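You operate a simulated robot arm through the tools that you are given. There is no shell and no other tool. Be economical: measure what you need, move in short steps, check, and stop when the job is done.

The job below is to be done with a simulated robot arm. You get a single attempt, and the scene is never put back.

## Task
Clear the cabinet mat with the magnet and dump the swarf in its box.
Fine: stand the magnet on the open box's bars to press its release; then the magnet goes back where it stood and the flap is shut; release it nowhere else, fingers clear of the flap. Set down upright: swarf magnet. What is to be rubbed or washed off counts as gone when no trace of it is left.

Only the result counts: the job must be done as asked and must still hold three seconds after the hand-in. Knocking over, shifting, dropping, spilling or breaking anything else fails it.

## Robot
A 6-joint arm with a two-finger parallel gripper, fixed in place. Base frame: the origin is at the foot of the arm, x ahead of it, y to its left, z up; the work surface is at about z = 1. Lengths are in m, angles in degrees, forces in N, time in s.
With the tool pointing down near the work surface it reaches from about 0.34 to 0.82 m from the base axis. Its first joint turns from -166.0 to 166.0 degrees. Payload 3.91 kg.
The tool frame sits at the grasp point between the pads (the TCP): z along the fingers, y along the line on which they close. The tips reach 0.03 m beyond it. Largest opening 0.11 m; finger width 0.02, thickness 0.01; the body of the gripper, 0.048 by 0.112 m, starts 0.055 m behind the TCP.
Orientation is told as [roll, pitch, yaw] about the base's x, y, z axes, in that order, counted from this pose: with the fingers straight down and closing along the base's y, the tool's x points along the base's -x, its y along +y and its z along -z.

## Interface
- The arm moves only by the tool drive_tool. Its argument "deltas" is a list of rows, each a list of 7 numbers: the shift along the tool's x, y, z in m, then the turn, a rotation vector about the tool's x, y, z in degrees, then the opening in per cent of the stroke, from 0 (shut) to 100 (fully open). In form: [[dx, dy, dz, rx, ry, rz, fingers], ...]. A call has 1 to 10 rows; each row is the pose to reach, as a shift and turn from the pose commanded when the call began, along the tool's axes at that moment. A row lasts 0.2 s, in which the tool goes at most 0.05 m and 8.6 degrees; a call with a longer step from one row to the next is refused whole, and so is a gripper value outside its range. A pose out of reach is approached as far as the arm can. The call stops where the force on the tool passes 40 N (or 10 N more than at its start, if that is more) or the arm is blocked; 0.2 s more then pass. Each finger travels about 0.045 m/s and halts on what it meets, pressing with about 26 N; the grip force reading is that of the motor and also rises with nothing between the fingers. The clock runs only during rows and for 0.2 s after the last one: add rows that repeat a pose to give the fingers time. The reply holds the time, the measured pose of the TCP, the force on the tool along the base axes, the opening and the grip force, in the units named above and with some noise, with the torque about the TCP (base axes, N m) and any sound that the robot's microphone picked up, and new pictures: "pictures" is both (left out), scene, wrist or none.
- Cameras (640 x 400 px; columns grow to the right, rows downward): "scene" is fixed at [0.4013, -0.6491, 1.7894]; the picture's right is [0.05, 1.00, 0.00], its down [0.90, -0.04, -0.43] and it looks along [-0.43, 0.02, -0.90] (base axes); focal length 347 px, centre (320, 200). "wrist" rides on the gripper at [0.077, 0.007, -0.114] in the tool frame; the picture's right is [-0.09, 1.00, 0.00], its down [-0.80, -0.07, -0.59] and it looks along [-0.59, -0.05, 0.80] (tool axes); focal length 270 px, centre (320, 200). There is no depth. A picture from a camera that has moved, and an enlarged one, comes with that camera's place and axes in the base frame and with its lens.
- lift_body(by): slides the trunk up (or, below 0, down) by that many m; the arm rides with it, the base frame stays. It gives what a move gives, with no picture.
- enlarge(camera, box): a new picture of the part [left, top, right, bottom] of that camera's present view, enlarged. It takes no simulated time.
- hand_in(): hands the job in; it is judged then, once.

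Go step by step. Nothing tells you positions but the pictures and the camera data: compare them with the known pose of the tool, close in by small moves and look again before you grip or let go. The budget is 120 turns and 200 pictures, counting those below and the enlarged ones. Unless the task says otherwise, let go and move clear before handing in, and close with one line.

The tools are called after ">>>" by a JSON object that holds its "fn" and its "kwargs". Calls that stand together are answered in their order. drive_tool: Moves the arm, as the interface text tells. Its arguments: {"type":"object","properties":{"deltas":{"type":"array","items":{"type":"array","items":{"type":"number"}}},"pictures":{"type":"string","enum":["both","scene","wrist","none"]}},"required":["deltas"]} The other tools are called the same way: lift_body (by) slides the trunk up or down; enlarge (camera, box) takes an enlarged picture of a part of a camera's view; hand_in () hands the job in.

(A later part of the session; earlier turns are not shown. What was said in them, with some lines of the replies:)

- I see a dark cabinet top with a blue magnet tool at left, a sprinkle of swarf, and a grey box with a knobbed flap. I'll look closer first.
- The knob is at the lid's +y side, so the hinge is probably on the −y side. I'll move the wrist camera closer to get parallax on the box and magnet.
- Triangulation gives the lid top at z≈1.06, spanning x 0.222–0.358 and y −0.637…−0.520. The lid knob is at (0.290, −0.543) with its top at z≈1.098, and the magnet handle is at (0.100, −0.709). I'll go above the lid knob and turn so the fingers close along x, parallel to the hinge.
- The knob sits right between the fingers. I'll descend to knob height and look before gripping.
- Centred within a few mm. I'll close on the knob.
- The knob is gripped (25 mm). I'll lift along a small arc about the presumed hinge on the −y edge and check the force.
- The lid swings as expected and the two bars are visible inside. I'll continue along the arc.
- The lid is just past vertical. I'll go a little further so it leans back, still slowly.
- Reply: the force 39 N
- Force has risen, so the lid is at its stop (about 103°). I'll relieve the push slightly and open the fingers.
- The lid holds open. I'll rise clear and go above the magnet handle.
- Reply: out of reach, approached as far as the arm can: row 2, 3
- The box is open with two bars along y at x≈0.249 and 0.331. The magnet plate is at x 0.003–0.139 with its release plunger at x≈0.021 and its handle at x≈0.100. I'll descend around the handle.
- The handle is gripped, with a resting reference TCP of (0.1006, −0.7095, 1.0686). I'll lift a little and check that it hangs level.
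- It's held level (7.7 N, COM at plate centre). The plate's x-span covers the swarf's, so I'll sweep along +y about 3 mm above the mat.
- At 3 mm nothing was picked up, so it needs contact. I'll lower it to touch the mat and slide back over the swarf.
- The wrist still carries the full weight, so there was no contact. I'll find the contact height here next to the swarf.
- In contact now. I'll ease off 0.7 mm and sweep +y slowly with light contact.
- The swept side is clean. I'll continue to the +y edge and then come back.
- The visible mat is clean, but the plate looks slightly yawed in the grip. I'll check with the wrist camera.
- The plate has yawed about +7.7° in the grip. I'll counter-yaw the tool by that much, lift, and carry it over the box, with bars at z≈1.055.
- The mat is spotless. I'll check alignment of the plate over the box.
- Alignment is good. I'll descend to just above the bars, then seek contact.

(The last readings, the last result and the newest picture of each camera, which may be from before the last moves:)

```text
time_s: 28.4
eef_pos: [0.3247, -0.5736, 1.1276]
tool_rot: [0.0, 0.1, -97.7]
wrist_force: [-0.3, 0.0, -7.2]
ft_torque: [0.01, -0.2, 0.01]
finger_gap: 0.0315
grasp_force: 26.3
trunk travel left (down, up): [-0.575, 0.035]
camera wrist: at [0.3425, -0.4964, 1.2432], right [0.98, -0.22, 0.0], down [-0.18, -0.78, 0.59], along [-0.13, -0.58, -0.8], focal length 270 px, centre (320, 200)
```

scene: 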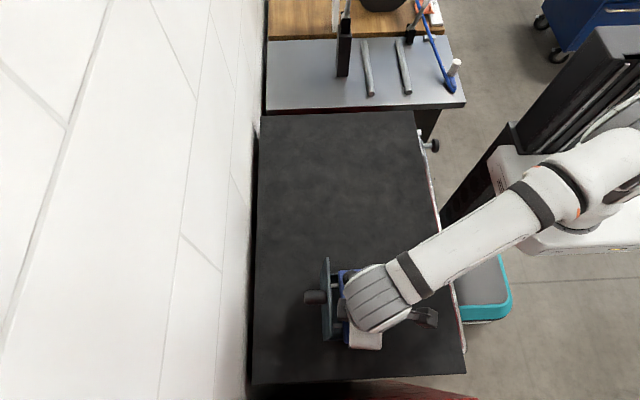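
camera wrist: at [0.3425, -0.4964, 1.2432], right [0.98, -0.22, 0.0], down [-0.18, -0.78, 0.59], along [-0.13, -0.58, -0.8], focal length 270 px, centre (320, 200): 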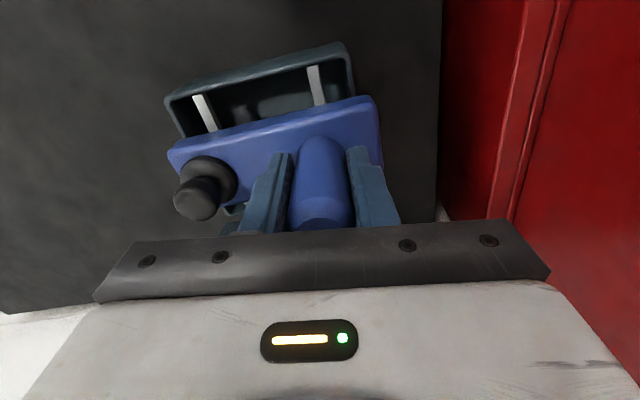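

>>> {"fn": "drive_tool", "kwargs": {"deltas": [[0, 0, 0.0015, 0, 0, 0, 15], [0, 0, 0.003, 0, 0, 0, 15], [0, 0, 0.003, 0, 0, 0, 15]], "pictures": "none"}}

>>> {"fn": "drive_tool", "kwargs": {"deltas": [[0, 0, 0.001, 0, 0, 0, 15], [0, 0, 0.002, 0, 0, 0, 15], [0, 0, 0.002, 0, 0, 0, 15]], "pictures": "none"}}

```text
time_s: 29.2
eef_pos: [0.324, -0.5735, 1.1263]
tool_rot: [0.0, 0.0, -97.7]
wrist_force: [-0.6, 0.2, -7.9]
ft_torque: [0.01, -0.24, 0.02]
finger_gap: 0.0312
grasp_force: 26.0
trunk travel left (down, up): [-0.575, 0.035]
```

```text
time_s: 30.0
eef_pos: [0.3242, -0.5739, 1.1252]
tool_rot: [-0.1, 0.0, -97.6]
wrist_force: [0.5, -0.9, -7.4]
ft_torque: [0.04, -0.24, 0.01]
finger_gap: 0.0315
grasp_force: 26.2
trunk travel left (down, up): [-0.575, 0.035]
```

>>> {"fn": "drive_tool", "kwargs": {"deltas": [[0, 0, 0.001, 0, 0, 0, 15], [0, 0, 0.001, 0, 0, 0, 15]], "pictures": "none"}}

>>> {"fn": "drive_tool", "kwargs": {"deltas": [[0, 0, 0.001, 0, 0, 0, 15], [0, 0, 0.001, 0, 0, 0, 15]], "pictures": "none"}}

>>> {"fn": "drive_tool", "kwargs": {"deltas": [[0, 0, 0.001, 0, 0, 0, 15], [0, 0, 0.001, 0, 0, 0, 15]], "pictures": "none"}}

```text
time_s: 30.6
eef_pos: [0.3237, -0.5751, 1.1222]
tool_rot: [0.0, 0.0, -97.7]
wrist_force: [0.0, -0.1, -6.6]
ft_torque: [0.05, -0.27, 0.0]
finger_gap: 0.0314
grasp_force: 25.7
trunk travel left (down, up): [-0.575, 0.035]
```

```text
time_s: 31.2
eef_pos: [0.3244, -0.5743, 1.1226]
tool_rot: [0.1, 0.0, -97.7]
wrist_force: [2.4, -2.6, 6.8]
ft_torque: [0.16, 0.7, 0.03]
finger_gap: 0.0312
grasp_force: 26.0
trunk travel left (down, up): [-0.575, 0.035]
```

```text
time_s: 31.8
eef_pos: [0.3248, -0.5735, 1.1217]
tool_rot: [0.1, -0.1, -97.6]
wrist_force: [2.5, -3.9, 19.3]
ft_torque: [0.18, 0.74, -0.11]
finger_gap: 0.031
grasp_force: 26.0
trunk travel left (down, up): [-0.575, 0.035]
```

It stands on the bars. I'll ease the press off and let go of the handle slowly.

>>> {"fn": "drive_tool", "kwargs": {"deltas": [[0, 0, -0.0012, 0, 0, 0, 15], [0, 0, -0.0012, 0, 0, 0, 32], [0, 0, -0.0012, 0, 0, 0, 45], [0, 0, -0.0012, 0, 0, 0, 60], [0, 0, -0.0012, 0, 0, 0, 60]]}}

```text
time_s: 33.0
eef_pos: [0.3233, -0.5737, 1.1219]
tool_rot: [-0.1, 0.0, -97.8]
wrist_force: [0.3, 0.2, -0.4]
ft_torque: [0.0, 0.0, 0.02]
finger_gap: 0.0658
grasp_force: 0.0
trunk travel left (down, up): [-0.575, 0.035]
camera wrist: at [0.3407, -0.497, 1.2366], right [0.98, -0.22, 0.0], down [-0.18, -0.78, 0.59], along [-0.13, -0.58, -0.8], focal length 270 px, centre (320, 200)
```

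scene: 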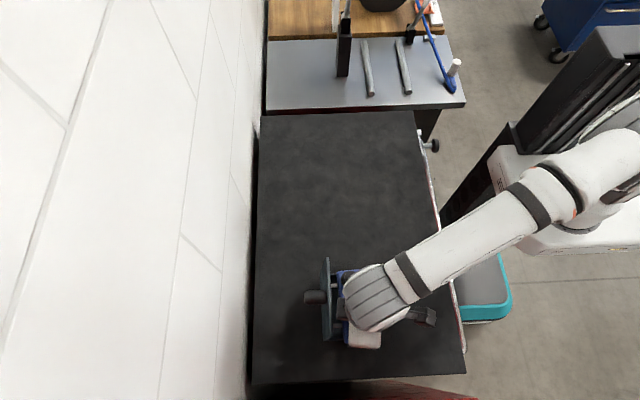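
wrist: 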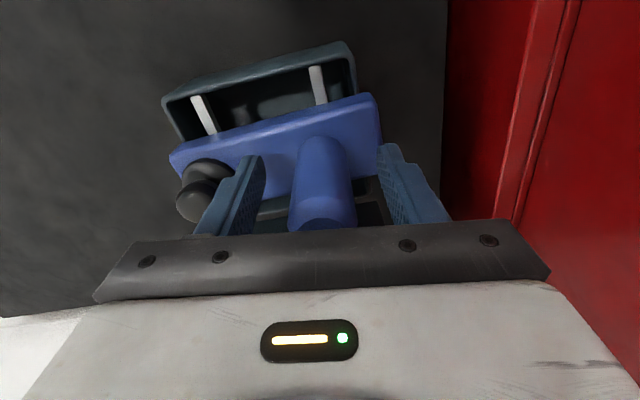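

The magnet is standing free. I'll rise, yaw back to −90°, and move above the release plunger with closed fingers.

>>> {"fn": "drive_tool", "kwargs": {"deltas": [[0, 0, -0.04, 0, 0, 0, 60], [0, 0, -0.08, 0, 0, 0, 60], [0.002, -0.03, -0.09, 0, 0, -4, 40], [0.005, -0.07, -0.09, 0, 0, -7.7, 20], [0.008, -0.0775, -0.09, 0, 0, -7.7, 0], [0.008, -0.0775, -0.09, 0, 0, -7.7, 0], [0.008, -0.0775, -0.09, 0, 0, -7.7, 0]]}}

```text
time_s: 34.6
eef_pos: [0.2493, -0.555, 1.2113]
tool_rot: [0.1, 0.0, -90.0]
wrist_force: [-0.2, -0.6, -0.2]
ft_torque: [-0.01, -0.02, -0.04]
finger_gap: 0.0
grasp_force: 26.3
trunk travel left (down, up): [-0.575, 0.035]
camera wrist: at [0.2553, -0.4765, 1.3258], right [1.0, -0.09, 0.0], down [-0.07, -0.8, 0.59], along [-0.05, -0.59, -0.8], focal length 270 px, centre (320, 200)
```

scene: 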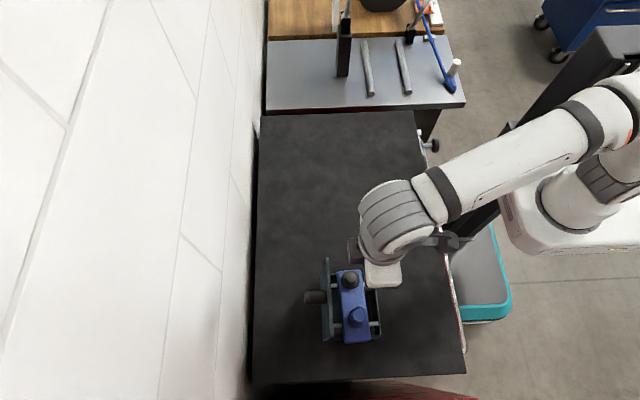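
wrist: 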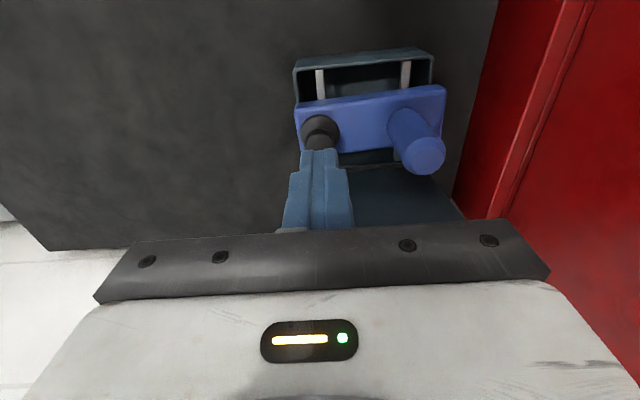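

>>> {"fn": "enlarge", "kwargs": {"camera": "wrist", "box": [270, 40, 462, 190]}}

>>> {"fn": "enlarge", "kwargs": {"camera": "scene", "box": [280, 245, 440, 345]}}

```text
2.67 times, centred on (366, 115) of wrist
camera zoom: at [0.2553, -0.4765, 1.3258], right [1.0, -0.09, 0.0], down [-0.07, -0.8, 0.59], along [-0.05, -0.59, -0.8], focal length 721 px, centre (197, 427)
```

zoom: 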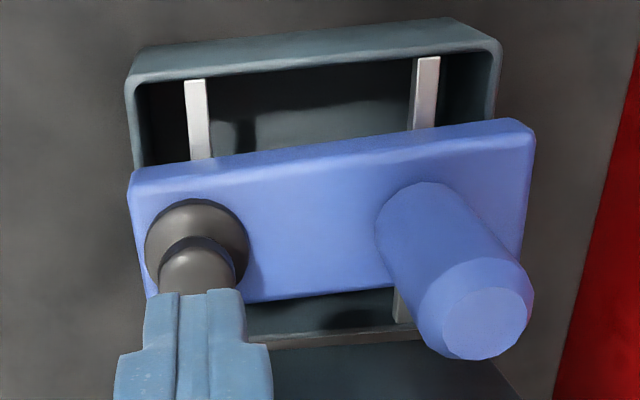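

```text
4.00 times, centred on (360, 295) of scene
camera zoom: at [0.4013, -0.6491, 1.7894], right [0.05, 1.0, 0.0], down [0.9, -0.04, -0.43], along [-0.43, 0.02, -0.9], focal length 1386 px, centre (160, -180)
```

zoom: 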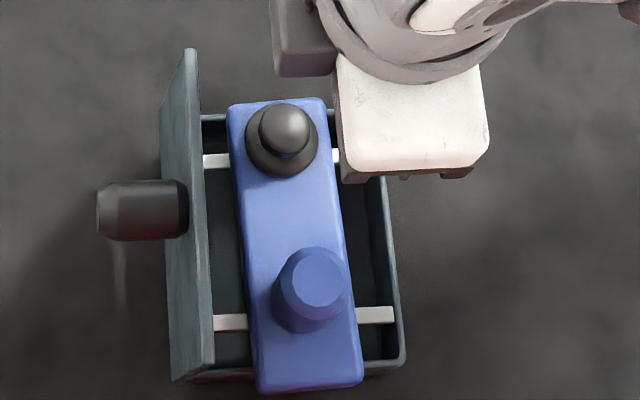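

The magnet sits level on the bars with its plunger at (0.247, −0.577), and no swarf has dropped yet. I'll go above the plunger and press down gently.

>>> {"fn": "drive_tool", "kwargs": {"deltas": [[-0.022, -0.0023, 0.02, 0, 0, 0, 0], [-0.022, -0.0023, 0.05, 0, 0, 0, 0], [-0.022, -0.0023, 0.068, 0, 0, 0, 0], [-0.022, -0.0023, 0.068, 0, 0, 0, 0]]}}

```text
time_s: 35.6
eef_pos: [0.2461, -0.5764, 1.1437]
tool_rot: [0.0, 0.0, -90.0]
wrist_force: [-0.8, 0.4, -1.0]
ft_torque: [-0.02, 0.01, 0.01]
finger_gap: 0.0001
grasp_force: 25.8
trunk travel left (down, up): [-0.575, 0.035]
camera wrist: at [0.2523, -0.4985, 1.2588], right [1.0, -0.09, 0.0], down [-0.07, -0.8, 0.59], along [-0.05, -0.59, -0.8], focal length 270 px, centre (320, 200)
```

scene: 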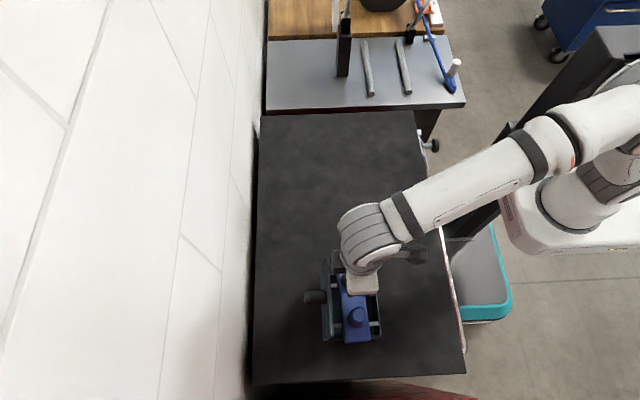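
wrist: 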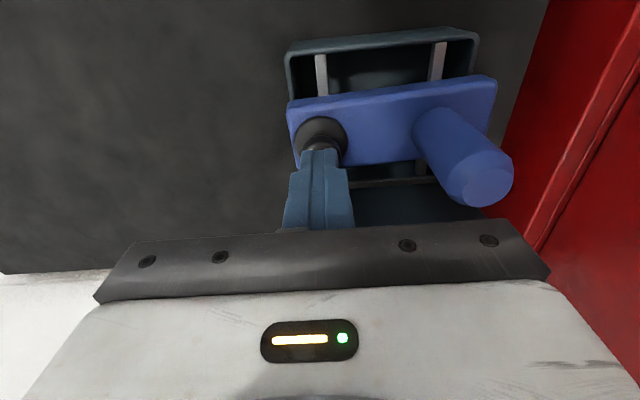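

Tips are right over the plunger. I'll lower in 2–3 mm steps until force appears.

>>> {"fn": "drive_tool", "kwargs": {"deltas": [[0, 0, 0.003, 0, 0, 0, 0], [0, 0, 0.006, 0, 0, 0, 0], [0, 0, 0.009, 0, 0, 0, 0]], "pictures": "none"}}

>>> {"fn": "drive_tool", "kwargs": {"deltas": [[0, 0, 0.002, 0, 0, 0, 0], [0, 0, 0.004, 0, 0, 0, 0]], "pictures": "none"}}

```text
time_s: 36.4
eef_pos: [0.2456, -0.5764, 1.1341]
tool_rot: [0.0, 0.0, -90.0]
wrist_force: [-0.4, 1.1, 2.0]
ft_torque: [0.01, 0.01, -0.01]
finger_gap: 0.0
grasp_force: 26.1
trunk travel left (down, up): [-0.575, 0.035]
heard: click
```

```text
time_s: 37.0
eef_pos: [0.2455, -0.5761, 1.1323]
tool_rot: [0.1, -0.2, -90.0]
wrist_force: [-1.4, -2.6, 10.1]
ft_torque: [-0.07, 0.05, 0.03]
finger_gap: 0.0002
grasp_force: 25.3
trunk travel left (down, up): [-0.575, 0.035]
```

A click was heard. I'll rise straight up and look into the box.

>>> {"fn": "drive_tool", "kwargs": {"deltas": [[0, 0, -0.01, 0, 0, 0, 0], [0, 0, -0.05, 0, 0, 0, 0], [0, 0, -0.08, 0, 0, 0, 0], [0.04, 0, -0.08, 0, 0, 0, 0]]}}

>>> {"fn": "enlarge", "kwargs": {"camera": "wrist", "box": [270, 20, 462, 170]}}

>>> {"fn": "enlarge", "kwargs": {"camera": "scene", "box": [280, 245, 440, 345]}}

```text
time_s: 38.0
eef_pos: [0.245, -0.5367, 1.2115]
tool_rot: [0.1, -0.1, -90.0]
wrist_force: [0.9, -0.1, -1.1]
ft_torque: [-0.02, -0.03, 0.0]
finger_gap: 0.0
grasp_force: 25.8
trunk travel left (down, up): [-0.575, 0.035]
camera wrist: at [0.252, -0.4576, 1.3263], right [1.0, -0.09, 0.0], down [-0.07, -0.8, 0.6], along [-0.05, -0.59, -0.8], focal length 270 px, centre (320, 200)
```

scene: 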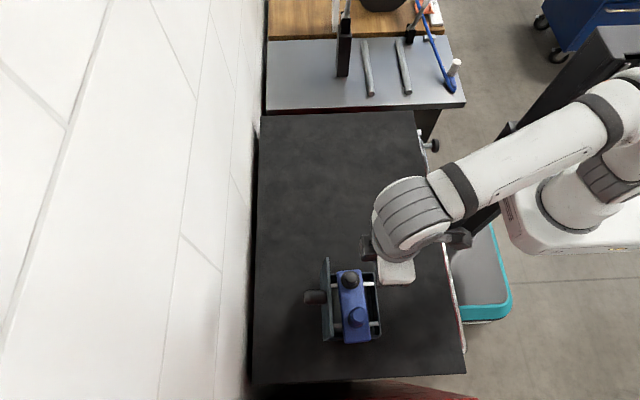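
wrist: 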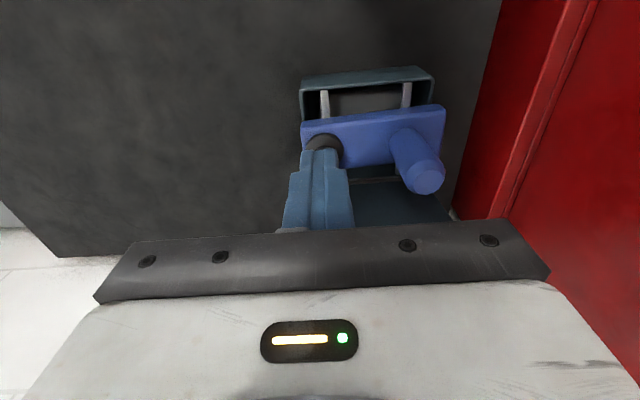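

```text
2.67 times, centred on (366, 95) of wrist
camera zoom: at [0.252, -0.4576, 1.3263], right [1.0, -0.09, 0.0], down [-0.07, -0.8, 0.6], along [-0.05, -0.59, -0.8], focal length 721 px, centre (197, 480)
```

zoom: 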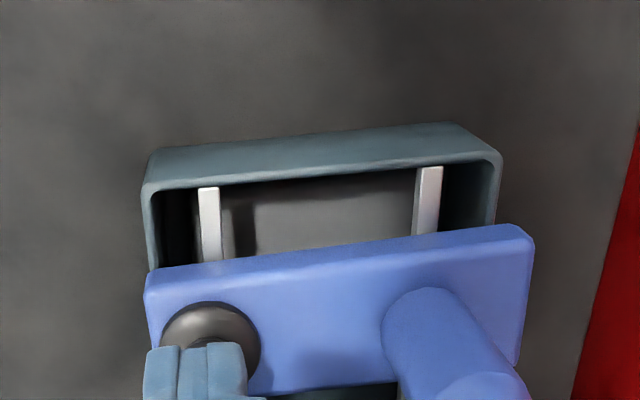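

```text
4.00 times, centred on (360, 295) of scene
camera zoom: at [0.4013, -0.6491, 1.7894], right [0.05, 1.0, 0.0], down [0.9, -0.04, -0.43], along [-0.43, 0.02, -0.9], focal length 1386 px, centre (160, -180)
```

zoom: 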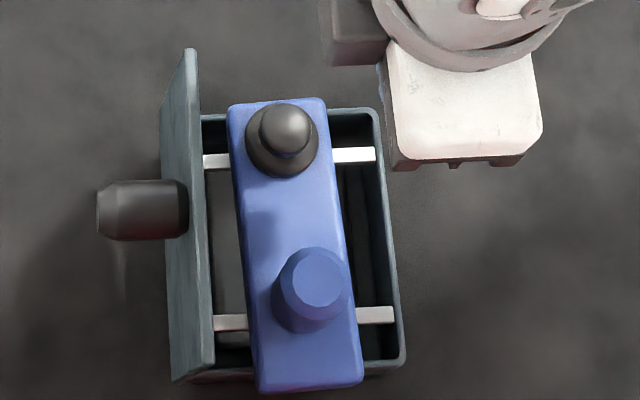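

The swarf should be beneath the plate. I'll regrip the handle at (0.3245, −0.575), with a −1.4° yaw trim so the plate returns to its original heading.

>>> {"fn": "drive_tool", "kwargs": {"deltas": [[-0.01, 0.02, 0, 0, 0, -1.4, 20], [-0.02, 0.055, 0, 0, 0, -1.4, 40], [-0.0385, 0.0795, 0, 0, 0, -1.4, 66], [-0.0385, 0.0795, 0, 0, 0, -1.4, 66], [-0.0385, 0.0795, 0, 0, 0, -1.4, 66], [-0.0385, 0.0795, 0.02, 0, 0, -1.4, 66]]}}

```text
time_s: 39.4
eef_pos: [0.3263, -0.5748, 1.1908]
tool_rot: [0.1, 0.0, -88.6]
wrist_force: [0.5, 0.0, 0.3]
ft_torque: [0.02, -0.02, -0.02]
finger_gap: 0.0727
grasp_force: 0.1
trunk travel left (down, up): [-0.575, 0.035]
camera wrist: at [0.3306, -0.496, 1.3059], right [1.0, -0.06, 0.0], down [-0.05, -0.8, 0.59], along [-0.04, -0.59, -0.8], focal length 270 px, centre (320, 200)
```

scene: 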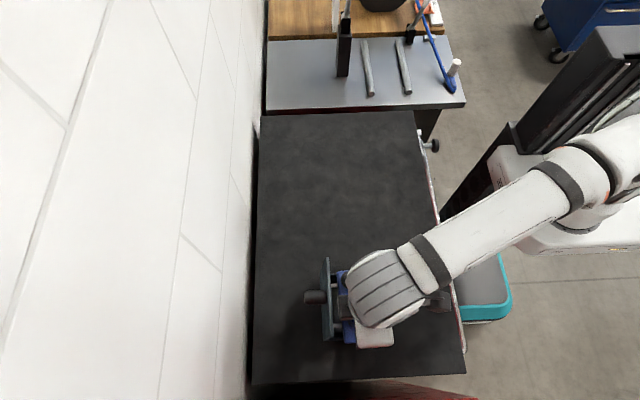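
wrist: 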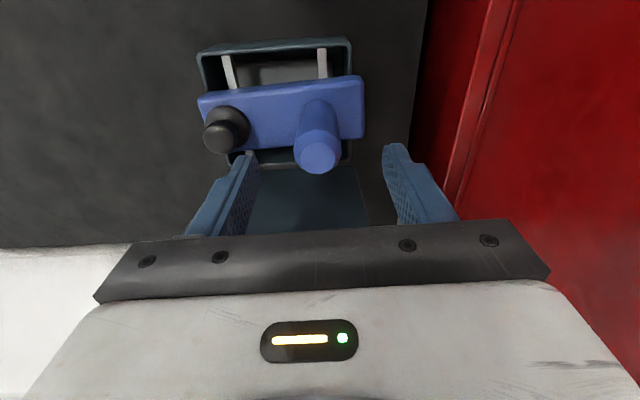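

>>> {"fn": "drive_tool", "kwargs": {"deltas": [[0, -0.001, 0.03, 0, 0, 0, 66], [0, -0.001, 0.055, 0, 0, 0, 66], [0, -0.001, 0.068, 0, 0, 0, 66], [0, -0.001, 0.068, 0, 0, 0, 66]], "pictures": "wrist"}}

```text
time_s: 40.4
eef_pos: [0.324, -0.576, 1.123]
tool_rot: [0.0, 0.0, -88.5]
wrist_force: [0.3, -0.4, 0.4]
ft_torque: [0.01, -0.02, 0.01]
finger_gap: 0.0724
grasp_force: 0.2
trunk travel left (down, up): [-0.575, 0.035]
camera wrist: at [0.3282, -0.4966, 1.2378], right [1.0, -0.06, 0.0], down [-0.05, -0.8, 0.59], along [-0.04, -0.59, -0.8], focal length 270 px, centre (320, 200)
```

wrist: 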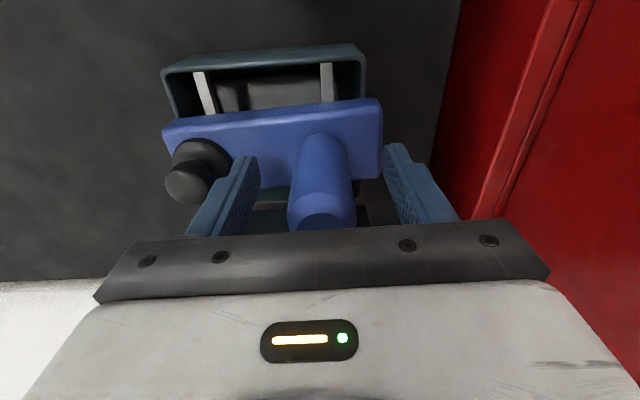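

>>> {"fn": "drive_tool", "kwargs": {"deltas": [[0, 0, 0, 0, 0, 0, 45], [0, 0, 0, 0, 0, 0, 30], [0, 0, 0, 0, 0, 0, 15], [0, 0, 0, 0, 0, 0, 15], [0, 0, 0, 0, 0, 0, 15], [0, 0, -0.01, 0, 0, 0, 15], [0, 0, -0.03, 0, 0, 0, 15], [0, 0, -0.07, 0, 0, 0, 15]]}}

```text
time_s: 42.2
eef_pos: [0.3239, -0.575, 1.1925]
tool_rot: [0.0, 0.0, -88.5]
wrist_force: [0.1, 0.2, -6.9]
ft_torque: [0.03, -0.26, 0.0]
finger_gap: 0.0317
grasp_force: 26.0
trunk travel left (down, up): [-0.575, 0.035]
camera wrist: at [0.3296, -0.4976, 1.3078], right [1.0, -0.06, 0.0], down [-0.05, -0.8, 0.59], along [-0.04, -0.59, -0.8], focal length 270 px, centre (320, 200)
```

scene: 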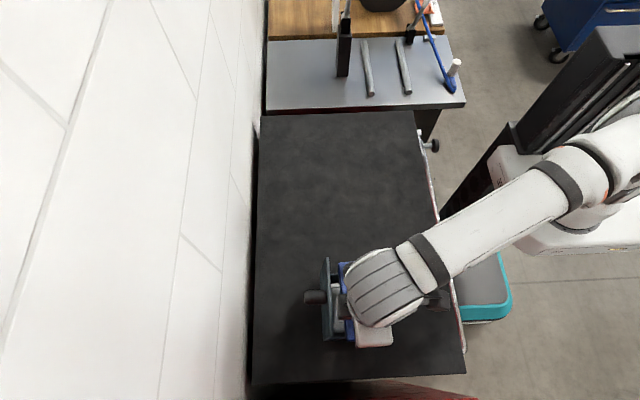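
wrist: 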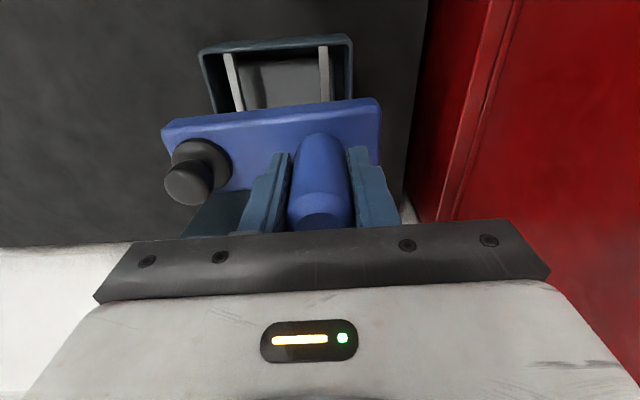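

Lifted and level. I'll move along −x first, away from the flap, then look in the box.

>>> {"fn": "drive_tool", "kwargs": {"deltas": [[0.001, -0.045, -0.01, 0, 0, 0, 15], [0.002, -0.09, -0.01, 0, 0, 0, 15], [0.003, -0.135, -0.01, 0, 0, 0, 15], [0.0039, -0.17, -0.01, 0, 0, 1.4, 15], [0.0039, -0.2, -0.01, 0, 0, 1.4, 15]]}}

>>> {"fn": "enlarge", "kwargs": {"camera": "scene", "box": [280, 245, 440, 345]}}

```text
time_s: 43.4
eef_pos: [0.1239, -0.5779, 1.2038]
tool_rot: [0.1, 0.0, -90.0]
wrist_force: [0.7, 1.2, -7.1]
ft_torque: [0.02, -0.13, -0.02]
finger_gap: 0.0321
grasp_force: 25.8
trunk travel left (down, up): [-0.575, 0.035]
camera wrist: at [0.1312, -0.4996, 1.3186], right [1.0, -0.09, 0.0], down [-0.07, -0.8, 0.59], along [-0.05, -0.59, -0.8], focal length 270 px, centre (320, 200)
```

scene: 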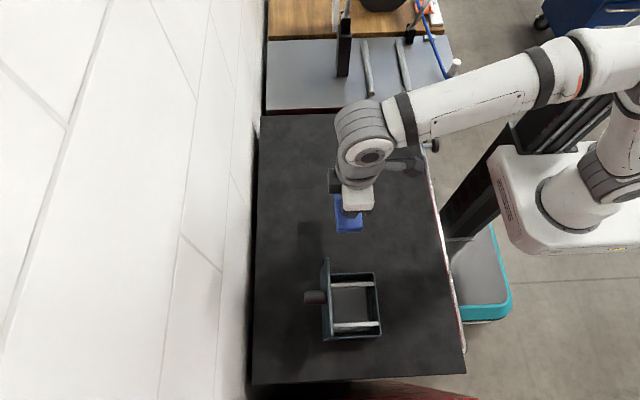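
wrist: 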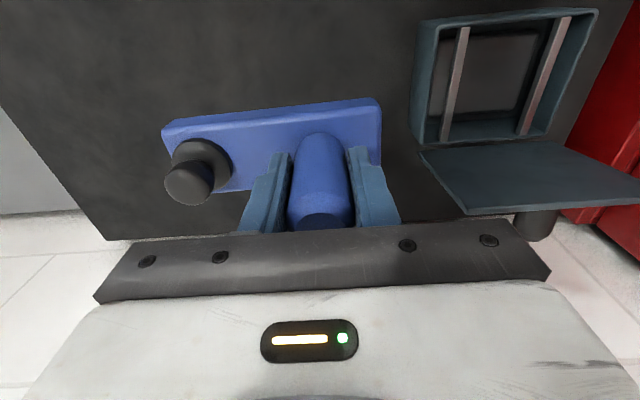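

```text
4.00 times, centred on (360, 295) of scene
camera zoom: at [0.4013, -0.6491, 1.7894], right [0.05, 1.0, 0.0], down [0.9, -0.04, -0.43], along [-0.43, 0.02, -0.9], focal length 1386 px, centre (160, -180)
```

zoom: 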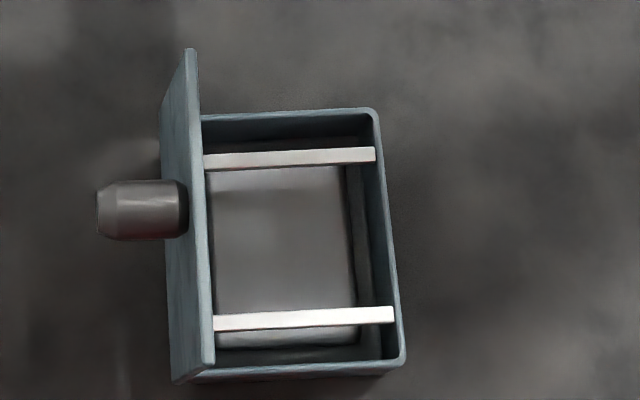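

The box now holds a dark fill, so the swarf dropped in and the mat is clean. I'll carry the magnet back above its home spot.

>>> {"fn": "drive_tool", "kwargs": {"deltas": [[-0.044, -0.008, 0, 0, 0, 0, 15], [-0.088, -0.016, 0, 0, 0, 0, 15], [-0.132, -0.0235, 0, 0, 0, 0, 15], [-0.132, -0.0235, 0.04, 0, 0, 0, 15], [-0.132, -0.0235, 0.08, 0, 0, 0, 15], [-0.132, -0.0235, 0.115, 0, 0, 0, 15], [-0.132, -0.0235, 0.115, 0, 0, 0, 15]]}}

>>> {"fn": "enlarge", "kwargs": {"camera": "scene", "box": [250, 170, 410, 270]}}

```text
time_s: 45.0
eef_pos: [0.101, -0.7085, 1.0875]
tool_rot: [0.1, 0.0, -90.0]
wrist_force: [0.5, 1.6, -7.0]
ft_torque: [0.01, -0.18, 0.0]
finger_gap: 0.0319
grasp_force: 25.5
trunk travel left (down, up): [-0.575, 0.035]
camera wrist: at [0.1078, -0.6304, 1.2018], right [1.0, -0.09, 0.0], down [-0.07, -0.8, 0.59], along [-0.05, -0.59, -0.8], focal length 270 px, centre (320, 200)
```

scene: 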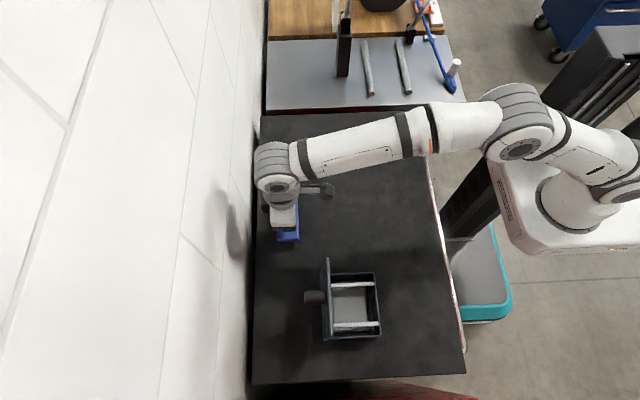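
wrist: 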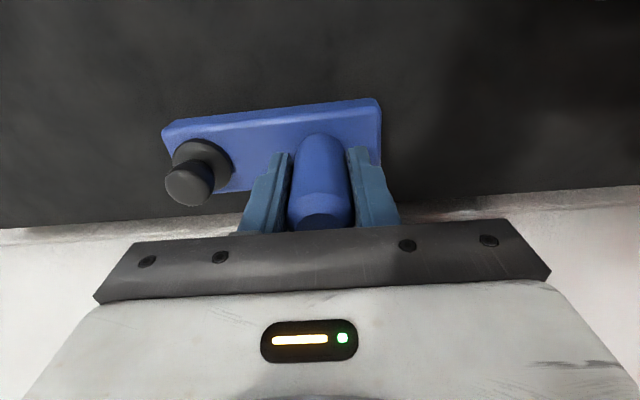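

```text
4.00 times, centred on (330, 220) of scene
camera zoom: at [0.4013, -0.6491, 1.7894], right [0.05, 1.0, 0.0], down [0.9, -0.04, -0.43], along [-0.43, 0.02, -0.9], focal length 1386 px, centre (280, 120)
```

zoom: 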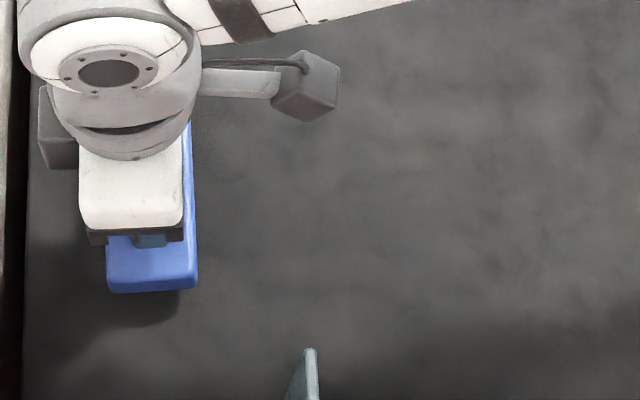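

Nearly identical to the original pose except about 1.2° yaw. I'll trim that and lower to contact.

>>> {"fn": "drive_tool", "kwargs": {"deltas": [[-0.001, 0, 0, 0, 0, 1.2, 15], [-0.001, 0, 0.01, 0, 0, 1.2, 15], [-0.001, 0, 0.018, 0, 0, 1.2, 15], [-0.001, 0, 0.019, 0, 0, 1.2, 15], [-0.001, 0, 0.019, 0, 0, 1.2, 15]], "pictures": "wrist"}}

```text
time_s: 46.2
eef_pos: [0.1013, -0.7115, 1.0676]
tool_rot: [0.0, 0.0, -91.3]
wrist_force: [1.0, -0.2, -0.9]
ft_torque: [0.17, 0.13, -0.06]
finger_gap: 0.0317
grasp_force: 25.9
trunk travel left (down, up): [-0.575, 0.035]
camera wrist: at [0.1094, -0.6315, 1.1836], right [0.99, -0.11, 0.0], down [-0.09, -0.8, 0.6], along [-0.06, -0.59, -0.8], focal length 270 px, centre (320, 200)
```

wrist: 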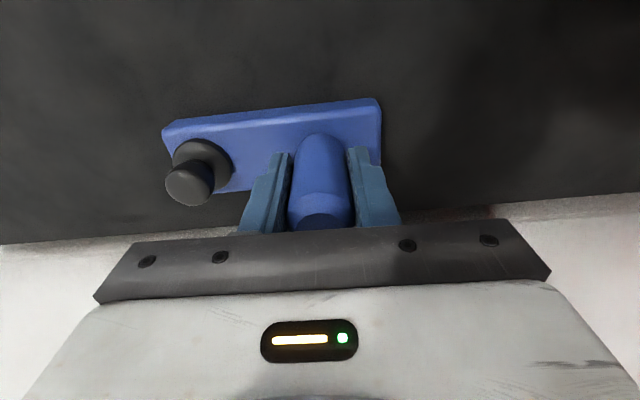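

It rests on the mat. I'll open and rise straight up.

>>> {"fn": "drive_tool", "kwargs": {"deltas": [[0, 0, 0.0003, 0, 0, 0, 32], [0, 0, 0.0003, 0, 0, 0, 45], [0, 0, 0.0003, 0, 0, 0, 58], [0, 0, 0.0003, 0, 0, 0, 66], [0, 0, 0.0003, 0, 0, 0, 66], [0, 0, -0.04, 0, 0, 0, 66], [0, 0, -0.085, 0, 0, 0, 66], [0.02, 0, -0.12, 0, 0, 0, 66], [0.06, 0, -0.13, 0, 0, 0, 66], [0.1, 0, -0.13, 0, 0, 0, 66]]}}

>>> {"fn": "enlarge", "kwargs": {"camera": "scene", "box": [250, 170, 410, 270]}}

```text
time_s: 48.4
eef_pos: [0.1027, -0.6067, 1.2004]
tool_rot: [0.0, -0.1, -91.2]
wrist_force: [-0.2, 0.7, 1.0]
ft_torque: [-0.02, 0.01, -0.02]
finger_gap: 0.0728
grasp_force: 0.0
trunk travel left (down, up): [-0.575, 0.035]
camera wrist: at [0.1109, -0.5286, 1.315], right [0.99, -0.11, 0.0], down [-0.09, -0.8, 0.6], along [-0.06, -0.59, -0.8], focal length 270 px, centre (320, 200)
```

scene: 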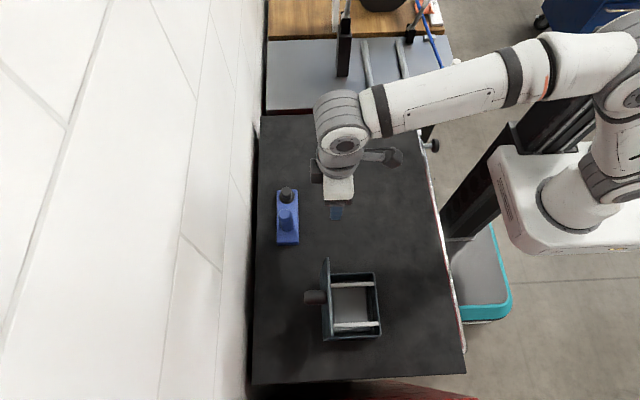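
wrist: 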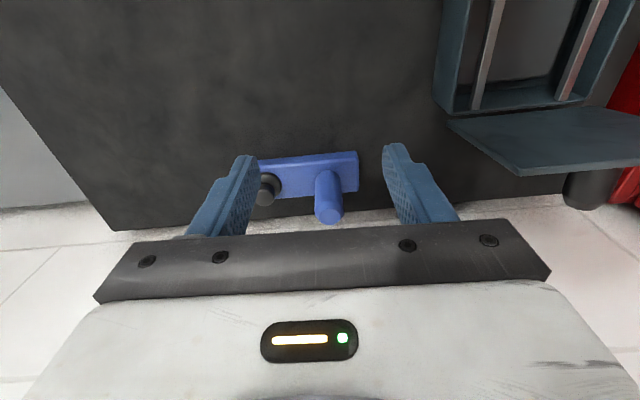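

```text
4.00 times, centred on (330, 220) of scene
camera zoom: at [0.4013, -0.6491, 1.7894], right [0.05, 1.0, 0.0], down [0.9, -0.04, -0.43], along [-0.43, 0.02, -0.9], focal length 1386 px, centre (280, 120)
```

zoom: 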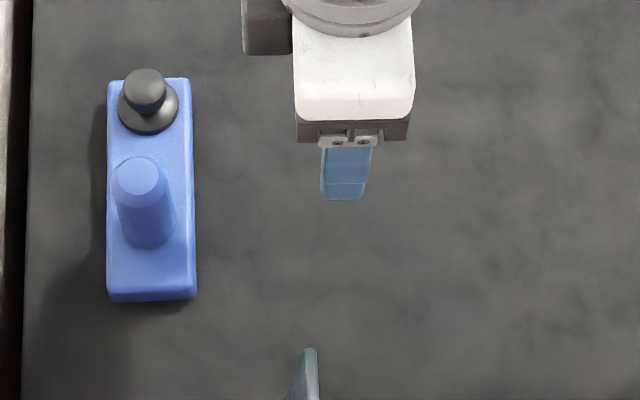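

The magnet is back upright within ~3 mm of its old place. Next I'll close the flap by regripping its knob from above, as when I let it go.

>>> {"fn": "drive_tool", "kwargs": {"deltas": [[-0.01, 0.04, -0.025, 0, 0, 0, 60], [-0.025, 0.08, -0.025, 0, 0, 0, 60], [-0.04, 0.12, -0.025, 0, 0, -1.2, 60], [-0.06, 0.16, -0.025, 0, 0, -1.2, 60], [-0.0744, 0.189, -0.025, 0, 0, -1.2, 60], [-0.0744, 0.189, -0.025, 0, 0, -1.2, 60]]}}

```text
time_s: 49.8
eef_pos: [0.2882, -0.6846, 1.2219]
tool_rot: [0.0, 0.2, -90.0]
wrist_force: [0.4, -0.3, 0.7]
ft_torque: [-0.01, -0.03, -0.05]
finger_gap: 0.0657
grasp_force: 0.1
out of reach, approached as far as the arm can: row 5, 6
trunk travel left (down, up): [-0.575, 0.035]
camera wrist: at [0.2952, -0.6066, 1.3367], right [1.0, -0.09, 0.0], down [-0.07, -0.8, 0.59], along [-0.05, -0.59, -0.8], focal length 270 px, centre (320, 200)
```

scene: 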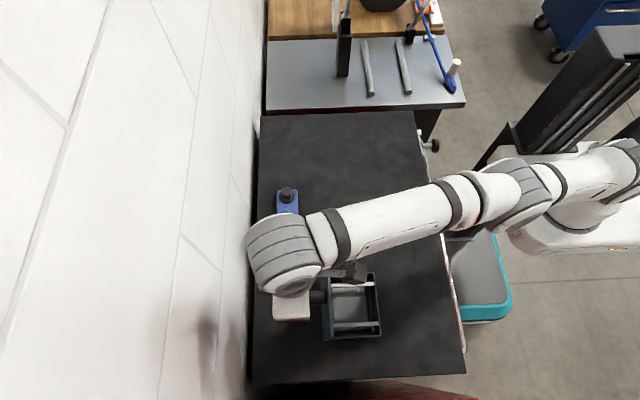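
wrist: 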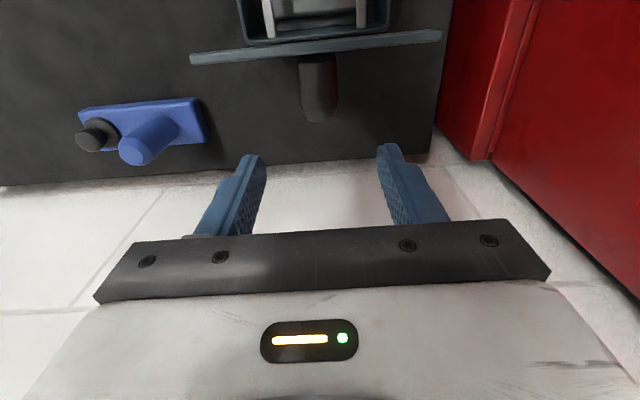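

The knob now spans y −0.672…−0.631, so the lid is near vertical. I'll move over it, descend part way and look.

>>> {"fn": "drive_tool", "kwargs": {"deltas": [[0.025, 0, 0.005, 0, 0, 0, 60], [0.025, 0, 0.025, 0, 0, 0, 60], [0.025, 0, 0.04, 0, 0, 0, 60]]}}

>>> {"fn": "enlarge", "kwargs": {"camera": "wrist", "box": [190, 0, 450, 240]}}

```text
time_s: 50.6
eef_pos: [0.2887, -0.66, 1.1834]
tool_rot: [0.0, 0.1, -90.1]
wrist_force: [0.4, 0.6, -1.4]
ft_torque: [0.06, -0.01, -0.03]
finger_gap: 0.0662
grasp_force: 0.0
trunk travel left (down, up): [-0.575, 0.035]
camera wrist: at [0.2963, -0.5812, 1.297], right [1.0, -0.09, 0.0], down [-0.07, -0.8, 0.59], along [-0.05, -0.59, -0.8], focal length 270 px, centre (320, 200)
```

scene: 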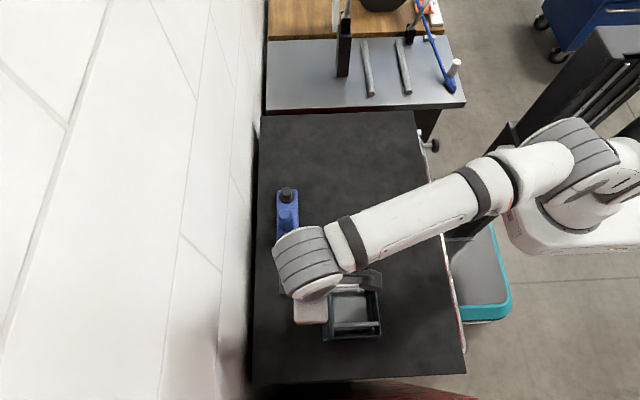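
wrist: 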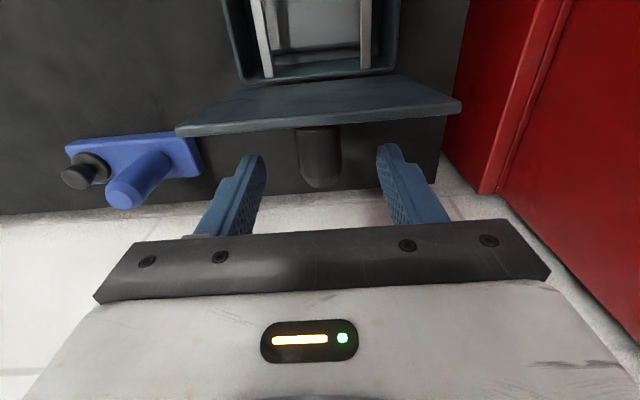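

```text
1.67 times, centred on (320, 120) of wrist
camera zoom: at [0.2963, -0.5812, 1.297], right [1.0, -0.09, 0.0], down [-0.07, -0.8, 0.59], along [-0.05, -0.59, -0.8], focal length 450 px, centre (320, 333)
```

zoom: 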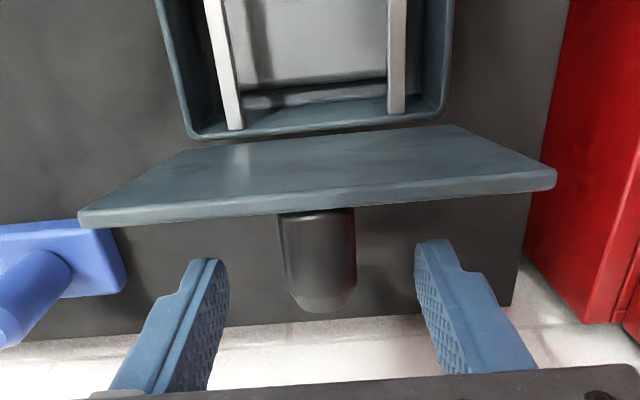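

The lid is about vertical, with the knob centred between the fingers. I'll descend the last 20 mm and grip.

>>> {"fn": "drive_tool", "kwargs": {"deltas": [[0, 0.001, 0.01, 0, 0, 0, 60], [0, 0.001, 0.02, 0, 0, 0, 60], [0, 0.001, 0.02, 0, 0, 0, 40], [0, 0.001, 0.02, 0, 0, 0, 25], [0, 0.001, 0.02, 0, 0, 0, 10], [0, 0.001, 0.02, 0, 0, 0, 10], [0, 0.001, 0.02, 0, 0, 0, 10]], "pictures": "wrist"}}

```text
time_s: 52.2
eef_pos: [0.2894, -0.6587, 1.1619]
tool_rot: [0.1, 0.0, -90.0]
wrist_force: [2.5, -0.4, -0.8]
ft_torque: [0.02, 0.09, 0.46]
finger_gap: 0.0247
grasp_force: 44.9
trunk travel left (down, up): [-0.575, 0.035]
camera wrist: at [0.2967, -0.5803, 1.277], right [1.0, -0.09, 0.0], down [-0.07, -0.8, 0.59], along [-0.05, -0.59, -0.8], focal length 270 px, centre (320, 200)
```

wrist: 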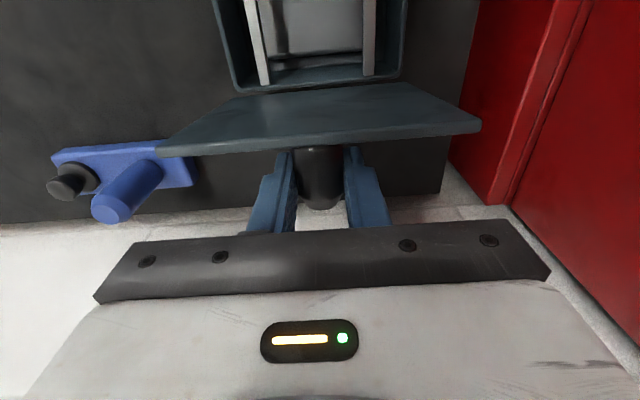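

>>> {"fn": "drive_tool", "kwargs": {"deltas": [[0.0114, 0, -0.002, 0, 0, 0, 10], [0.0229, 0, -0.0026, 0, 0, 0, 10], [0.0344, 0, -0.0018, 0, 0, 0, 10], [0.0457, 0, 0.0005, 0, 0, 0, 10], [0.0567, 0, 0.004, 0, 0, 0, 10], [0.0672, 0, 0.0089, 0, 0, 0, 10], [0.077, 0, 0.0151, 0, 0, 0, 10]]}}

```text
time_s: 53.8
eef_pos: [0.2896, -0.5814, 1.1466]
tool_rot: [0.1, -0.1, -90.0]
wrist_force: [-2.2, -9.9, 10.6]
ft_torque: [-1.45, 0.76, 0.56]
finger_gap: 0.0258
grasp_force: 45.0
trunk travel left (down, up): [-0.575, 0.035]
camera wrist: at [0.2966, -0.5025, 1.2615], right [1.0, -0.09, 0.0], down [-0.07, -0.8, 0.6], along [-0.05, -0.59, -0.8], focal length 270 px, centre (320, 200)
```

scene: 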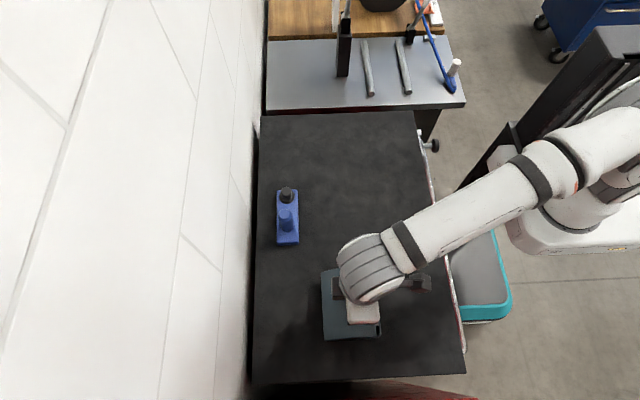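
wrist: 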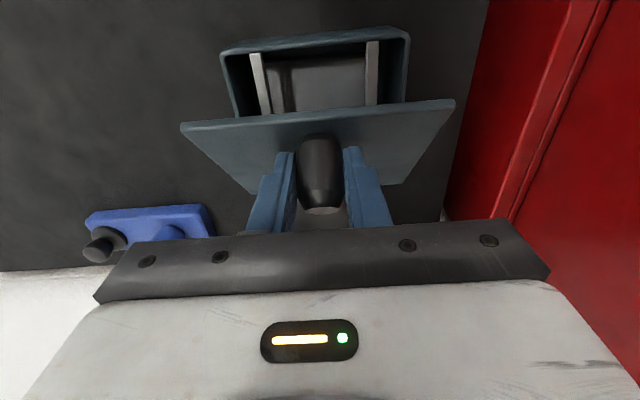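

>>> {"fn": "drive_tool", "kwargs": {"deltas": [[0.0089, 0, 0.0073, 0, 0, 0, 10], [0.0169, 0, 0.0156, 0, 0, 0, 10], [0.0239, 0, 0.0248, 0, 0, 0, 10], [0.0296, 0, 0.0348, 0, 0, 0, 10], [0.0325, 0, 0.041, 0, 0, 0, 10]], "pictures": "wrist"}}

```text
time_s: 55.0
eef_pos: [0.2902, -0.5483, 1.1055]
tool_rot: [0.1, -0.1, -89.9]
wrist_force: [1.4, -4.1, 8.9]
ft_torque: [-1.02, 0.77, 0.15]
finger_gap: 0.0254
grasp_force: 45.0
trunk travel left (down, up): [-0.575, 0.035]
camera wrist: at [0.2967, -0.47, 1.2204], right [1.0, -0.09, 0.0], down [-0.07, -0.8, 0.6], along [-0.05, -0.59, -0.8], focal length 270 px, centre (320, 200)
```

wrist: 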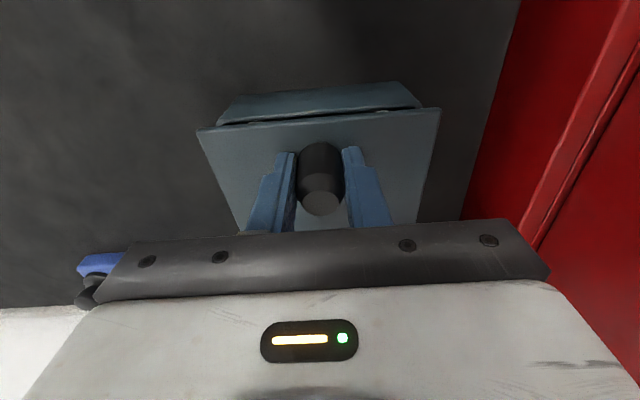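

A few degrees remain. I'll continue in small steps until it seats.

>>> {"fn": "drive_tool", "kwargs": {"deltas": [[0.0015, 0, 0.004, 0, 0, 0, 10], [0.0025, 0, 0.008, 0, 0, 0, 10], [0.003, 0, 0.01, 0, 0, 0, 10]], "pictures": "wrist"}}

```text
time_s: 55.8
eef_pos: [0.2901, -0.5457, 1.097]
tool_rot: [0.1, 0.0, -90.1]
wrist_force: [4.5, -4.3, 11.9]
ft_torque: [-1.34, 0.8, 0.11]
finger_gap: 0.0256
grasp_force: 44.8
trunk travel left (down, up): [-0.575, 0.035]
camera wrist: at [0.2967, -0.4666, 1.2109], right [1.0, -0.09, 0.0], down [-0.07, -0.8, 0.6], along [-0.05, -0.59, -0.8], focal length 270 px, centre (320, 200)
```

wrist: 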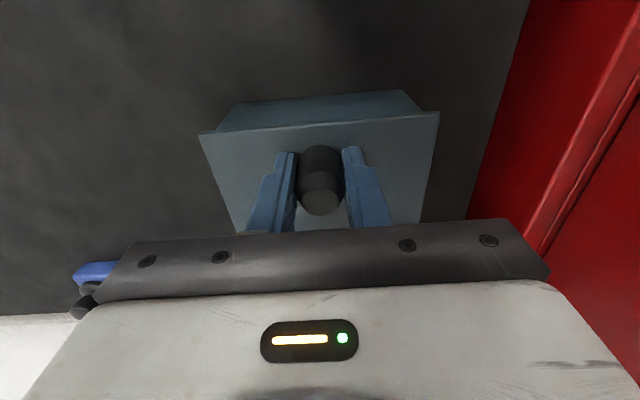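

>>> {"fn": "drive_tool", "kwargs": {"deltas": [[0.0003, 0, 0.0015, 0, 0, 0, 10], [0.0003, 0, 0.003, 0, 0, 0, 10]], "pictures": "none"}}

```text
time_s: 56.4
eef_pos: [0.2899, -0.5437, 1.093]
tool_rot: [0.1, 0.0, -89.9]
wrist_force: [1.7, -1.5, 12.1]
ft_torque: [-1.29, -0.7, 0.03]
finger_gap: 0.0255
grasp_force: 45.2
trunk travel left (down, up): [-0.575, 0.035]
```

>>> {"fn": "drive_tool", "kwargs": {"deltas": [[0, 0, 0.001, 0, 0, 0, 10], [0, 0, 0.002, 0, 0, 0, 10]], "pictures": "none"}}

```text
time_s: 57.0
eef_pos: [0.2897, -0.5437, 1.0922]
tool_rot: [0.0, -0.1, -90.0]
wrist_force: [6.7, 2.8, 17.2]
ft_torque: [-1.09, 0.55, 0.01]
finger_gap: 0.0254
grasp_force: 44.9
trunk travel left (down, up): [-0.575, 0.035]
```

Force is rising and the lid seems seated. I'll open the fingers, rise clear and inspect.

>>> {"fn": "drive_tool", "kwargs": {"deltas": [[0, 0, -0.001, 0, 0, 0, 30], [0, 0, -0.001, 0, 0, 0, 45], [0, 0, -0.001, 0, 0, 0, 60], [0, 0, -0.001, 0, 0, 0, 60], [0, 0, -0.04, 0, 0, 0, 60], [0, 0, -0.08, 0, 0, 0, 60], [0.04, 0, -0.1, 0, 0, 0, 60], [0.08, 0, -0.12, 0, 0, 0, 60], [0.12, 0, -0.12, 0, 0, 0, 60]]}}

>>> {"fn": "enlarge", "kwargs": {"camera": "scene", "box": [280, 255, 440, 355]}}

>>> {"fn": "enlarge", "kwargs": {"camera": "wrist", "box": [220, 60, 420, 200]}}

```text
time_s: 59.0
eef_pos: [0.2887, -0.4238, 1.2101]
tool_rot: [0.0, -0.1, -90.0]
wrist_force: [0.3, 0.5, -0.5]
ft_torque: [0.0, 0.01, -0.01]
finger_gap: 0.0658
grasp_force: 0.0
trunk travel left (down, up): [-0.575, 0.035]
camera wrist: at [0.2959, -0.3458, 1.3248], right [1.0, -0.09, 0.0], down [-0.07, -0.8, 0.6], along [-0.05, -0.59, -0.8], focal length 270 px, centre (320, 200)
```

scene: 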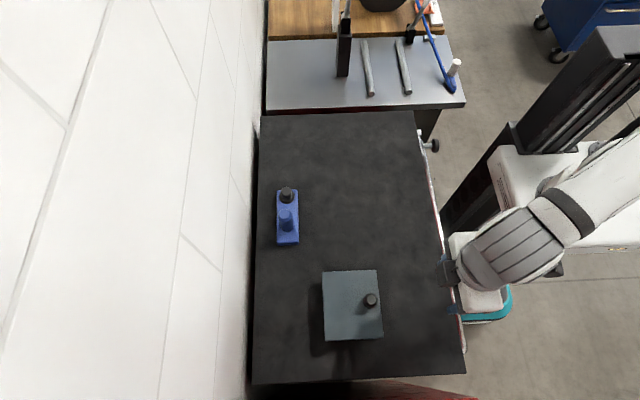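
wrist: 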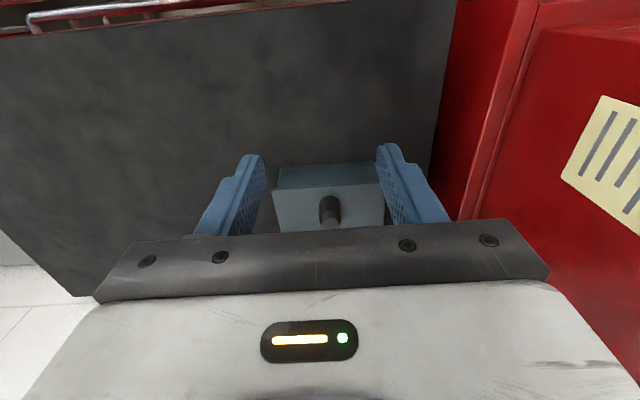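

```text
4.00 times, centred on (360, 305) of scene
camera zoom: at [0.4013, -0.6491, 1.7894], right [0.05, 1.0, 0.0], down [0.9, -0.04, -0.43], along [-0.43, 0.02, -0.9], focal length 1386 px, centre (160, -220)
```

zoom: 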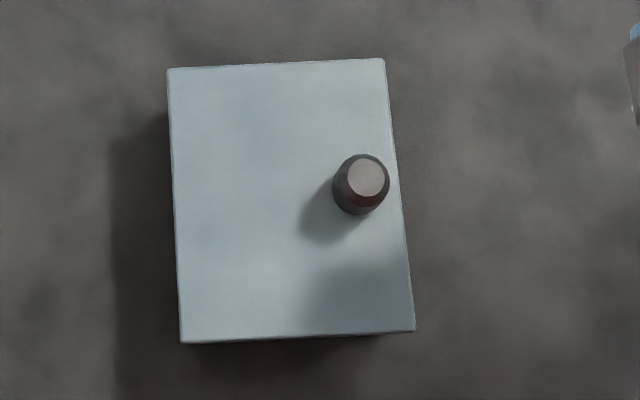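

```text
2.86 times, centred on (320, 130) of wrist
camera zoom: at [0.2959, -0.3458, 1.3248], right [1.0, -0.09, 0.0], down [-0.07, -0.8, 0.6], along [-0.05, -0.59, -0.8], focal length 772 px, centre (320, 400)
```

zoom: 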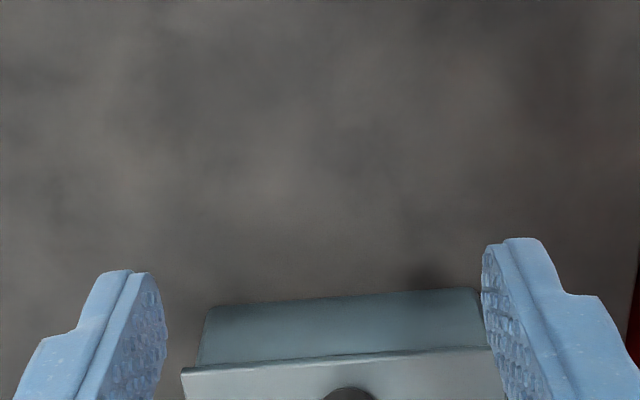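

The lid is pixel-identical to its starting closed state. One last look at the mat and magnet before handing in.

>>> {"fn": "enlarge", "kwargs": {"camera": "scene", "box": [250, 105, 474, 265]}}

```text
2.50 times, centred on (362, 185) of scene
camera zoom: at [0.4013, -0.6491, 1.7894], right [0.05, 1.0, 0.0], down [0.9, -0.04, -0.43], along [-0.43, 0.02, -0.9], focal length 866 px, centre (215, 238)
```

zoom: 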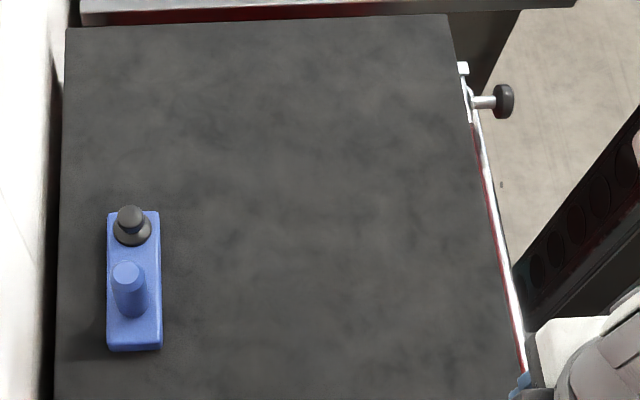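

The mat is clean, the magnet stands upright in its place, the flap is shut and the gripper is clear. I'm handing in.

>>> {"fn": "hand_in", "kwargs": {}}

```text
The job is handed in.
```

I cleared the mat with the magnet and released the swarf over the open box. I pressed the release only there and heard it click. The box floor looked darker afterwards, though I couldn't make out the swarf itself. The magnet is back upright within about 3 mm of where it stood, and the flap is shut.
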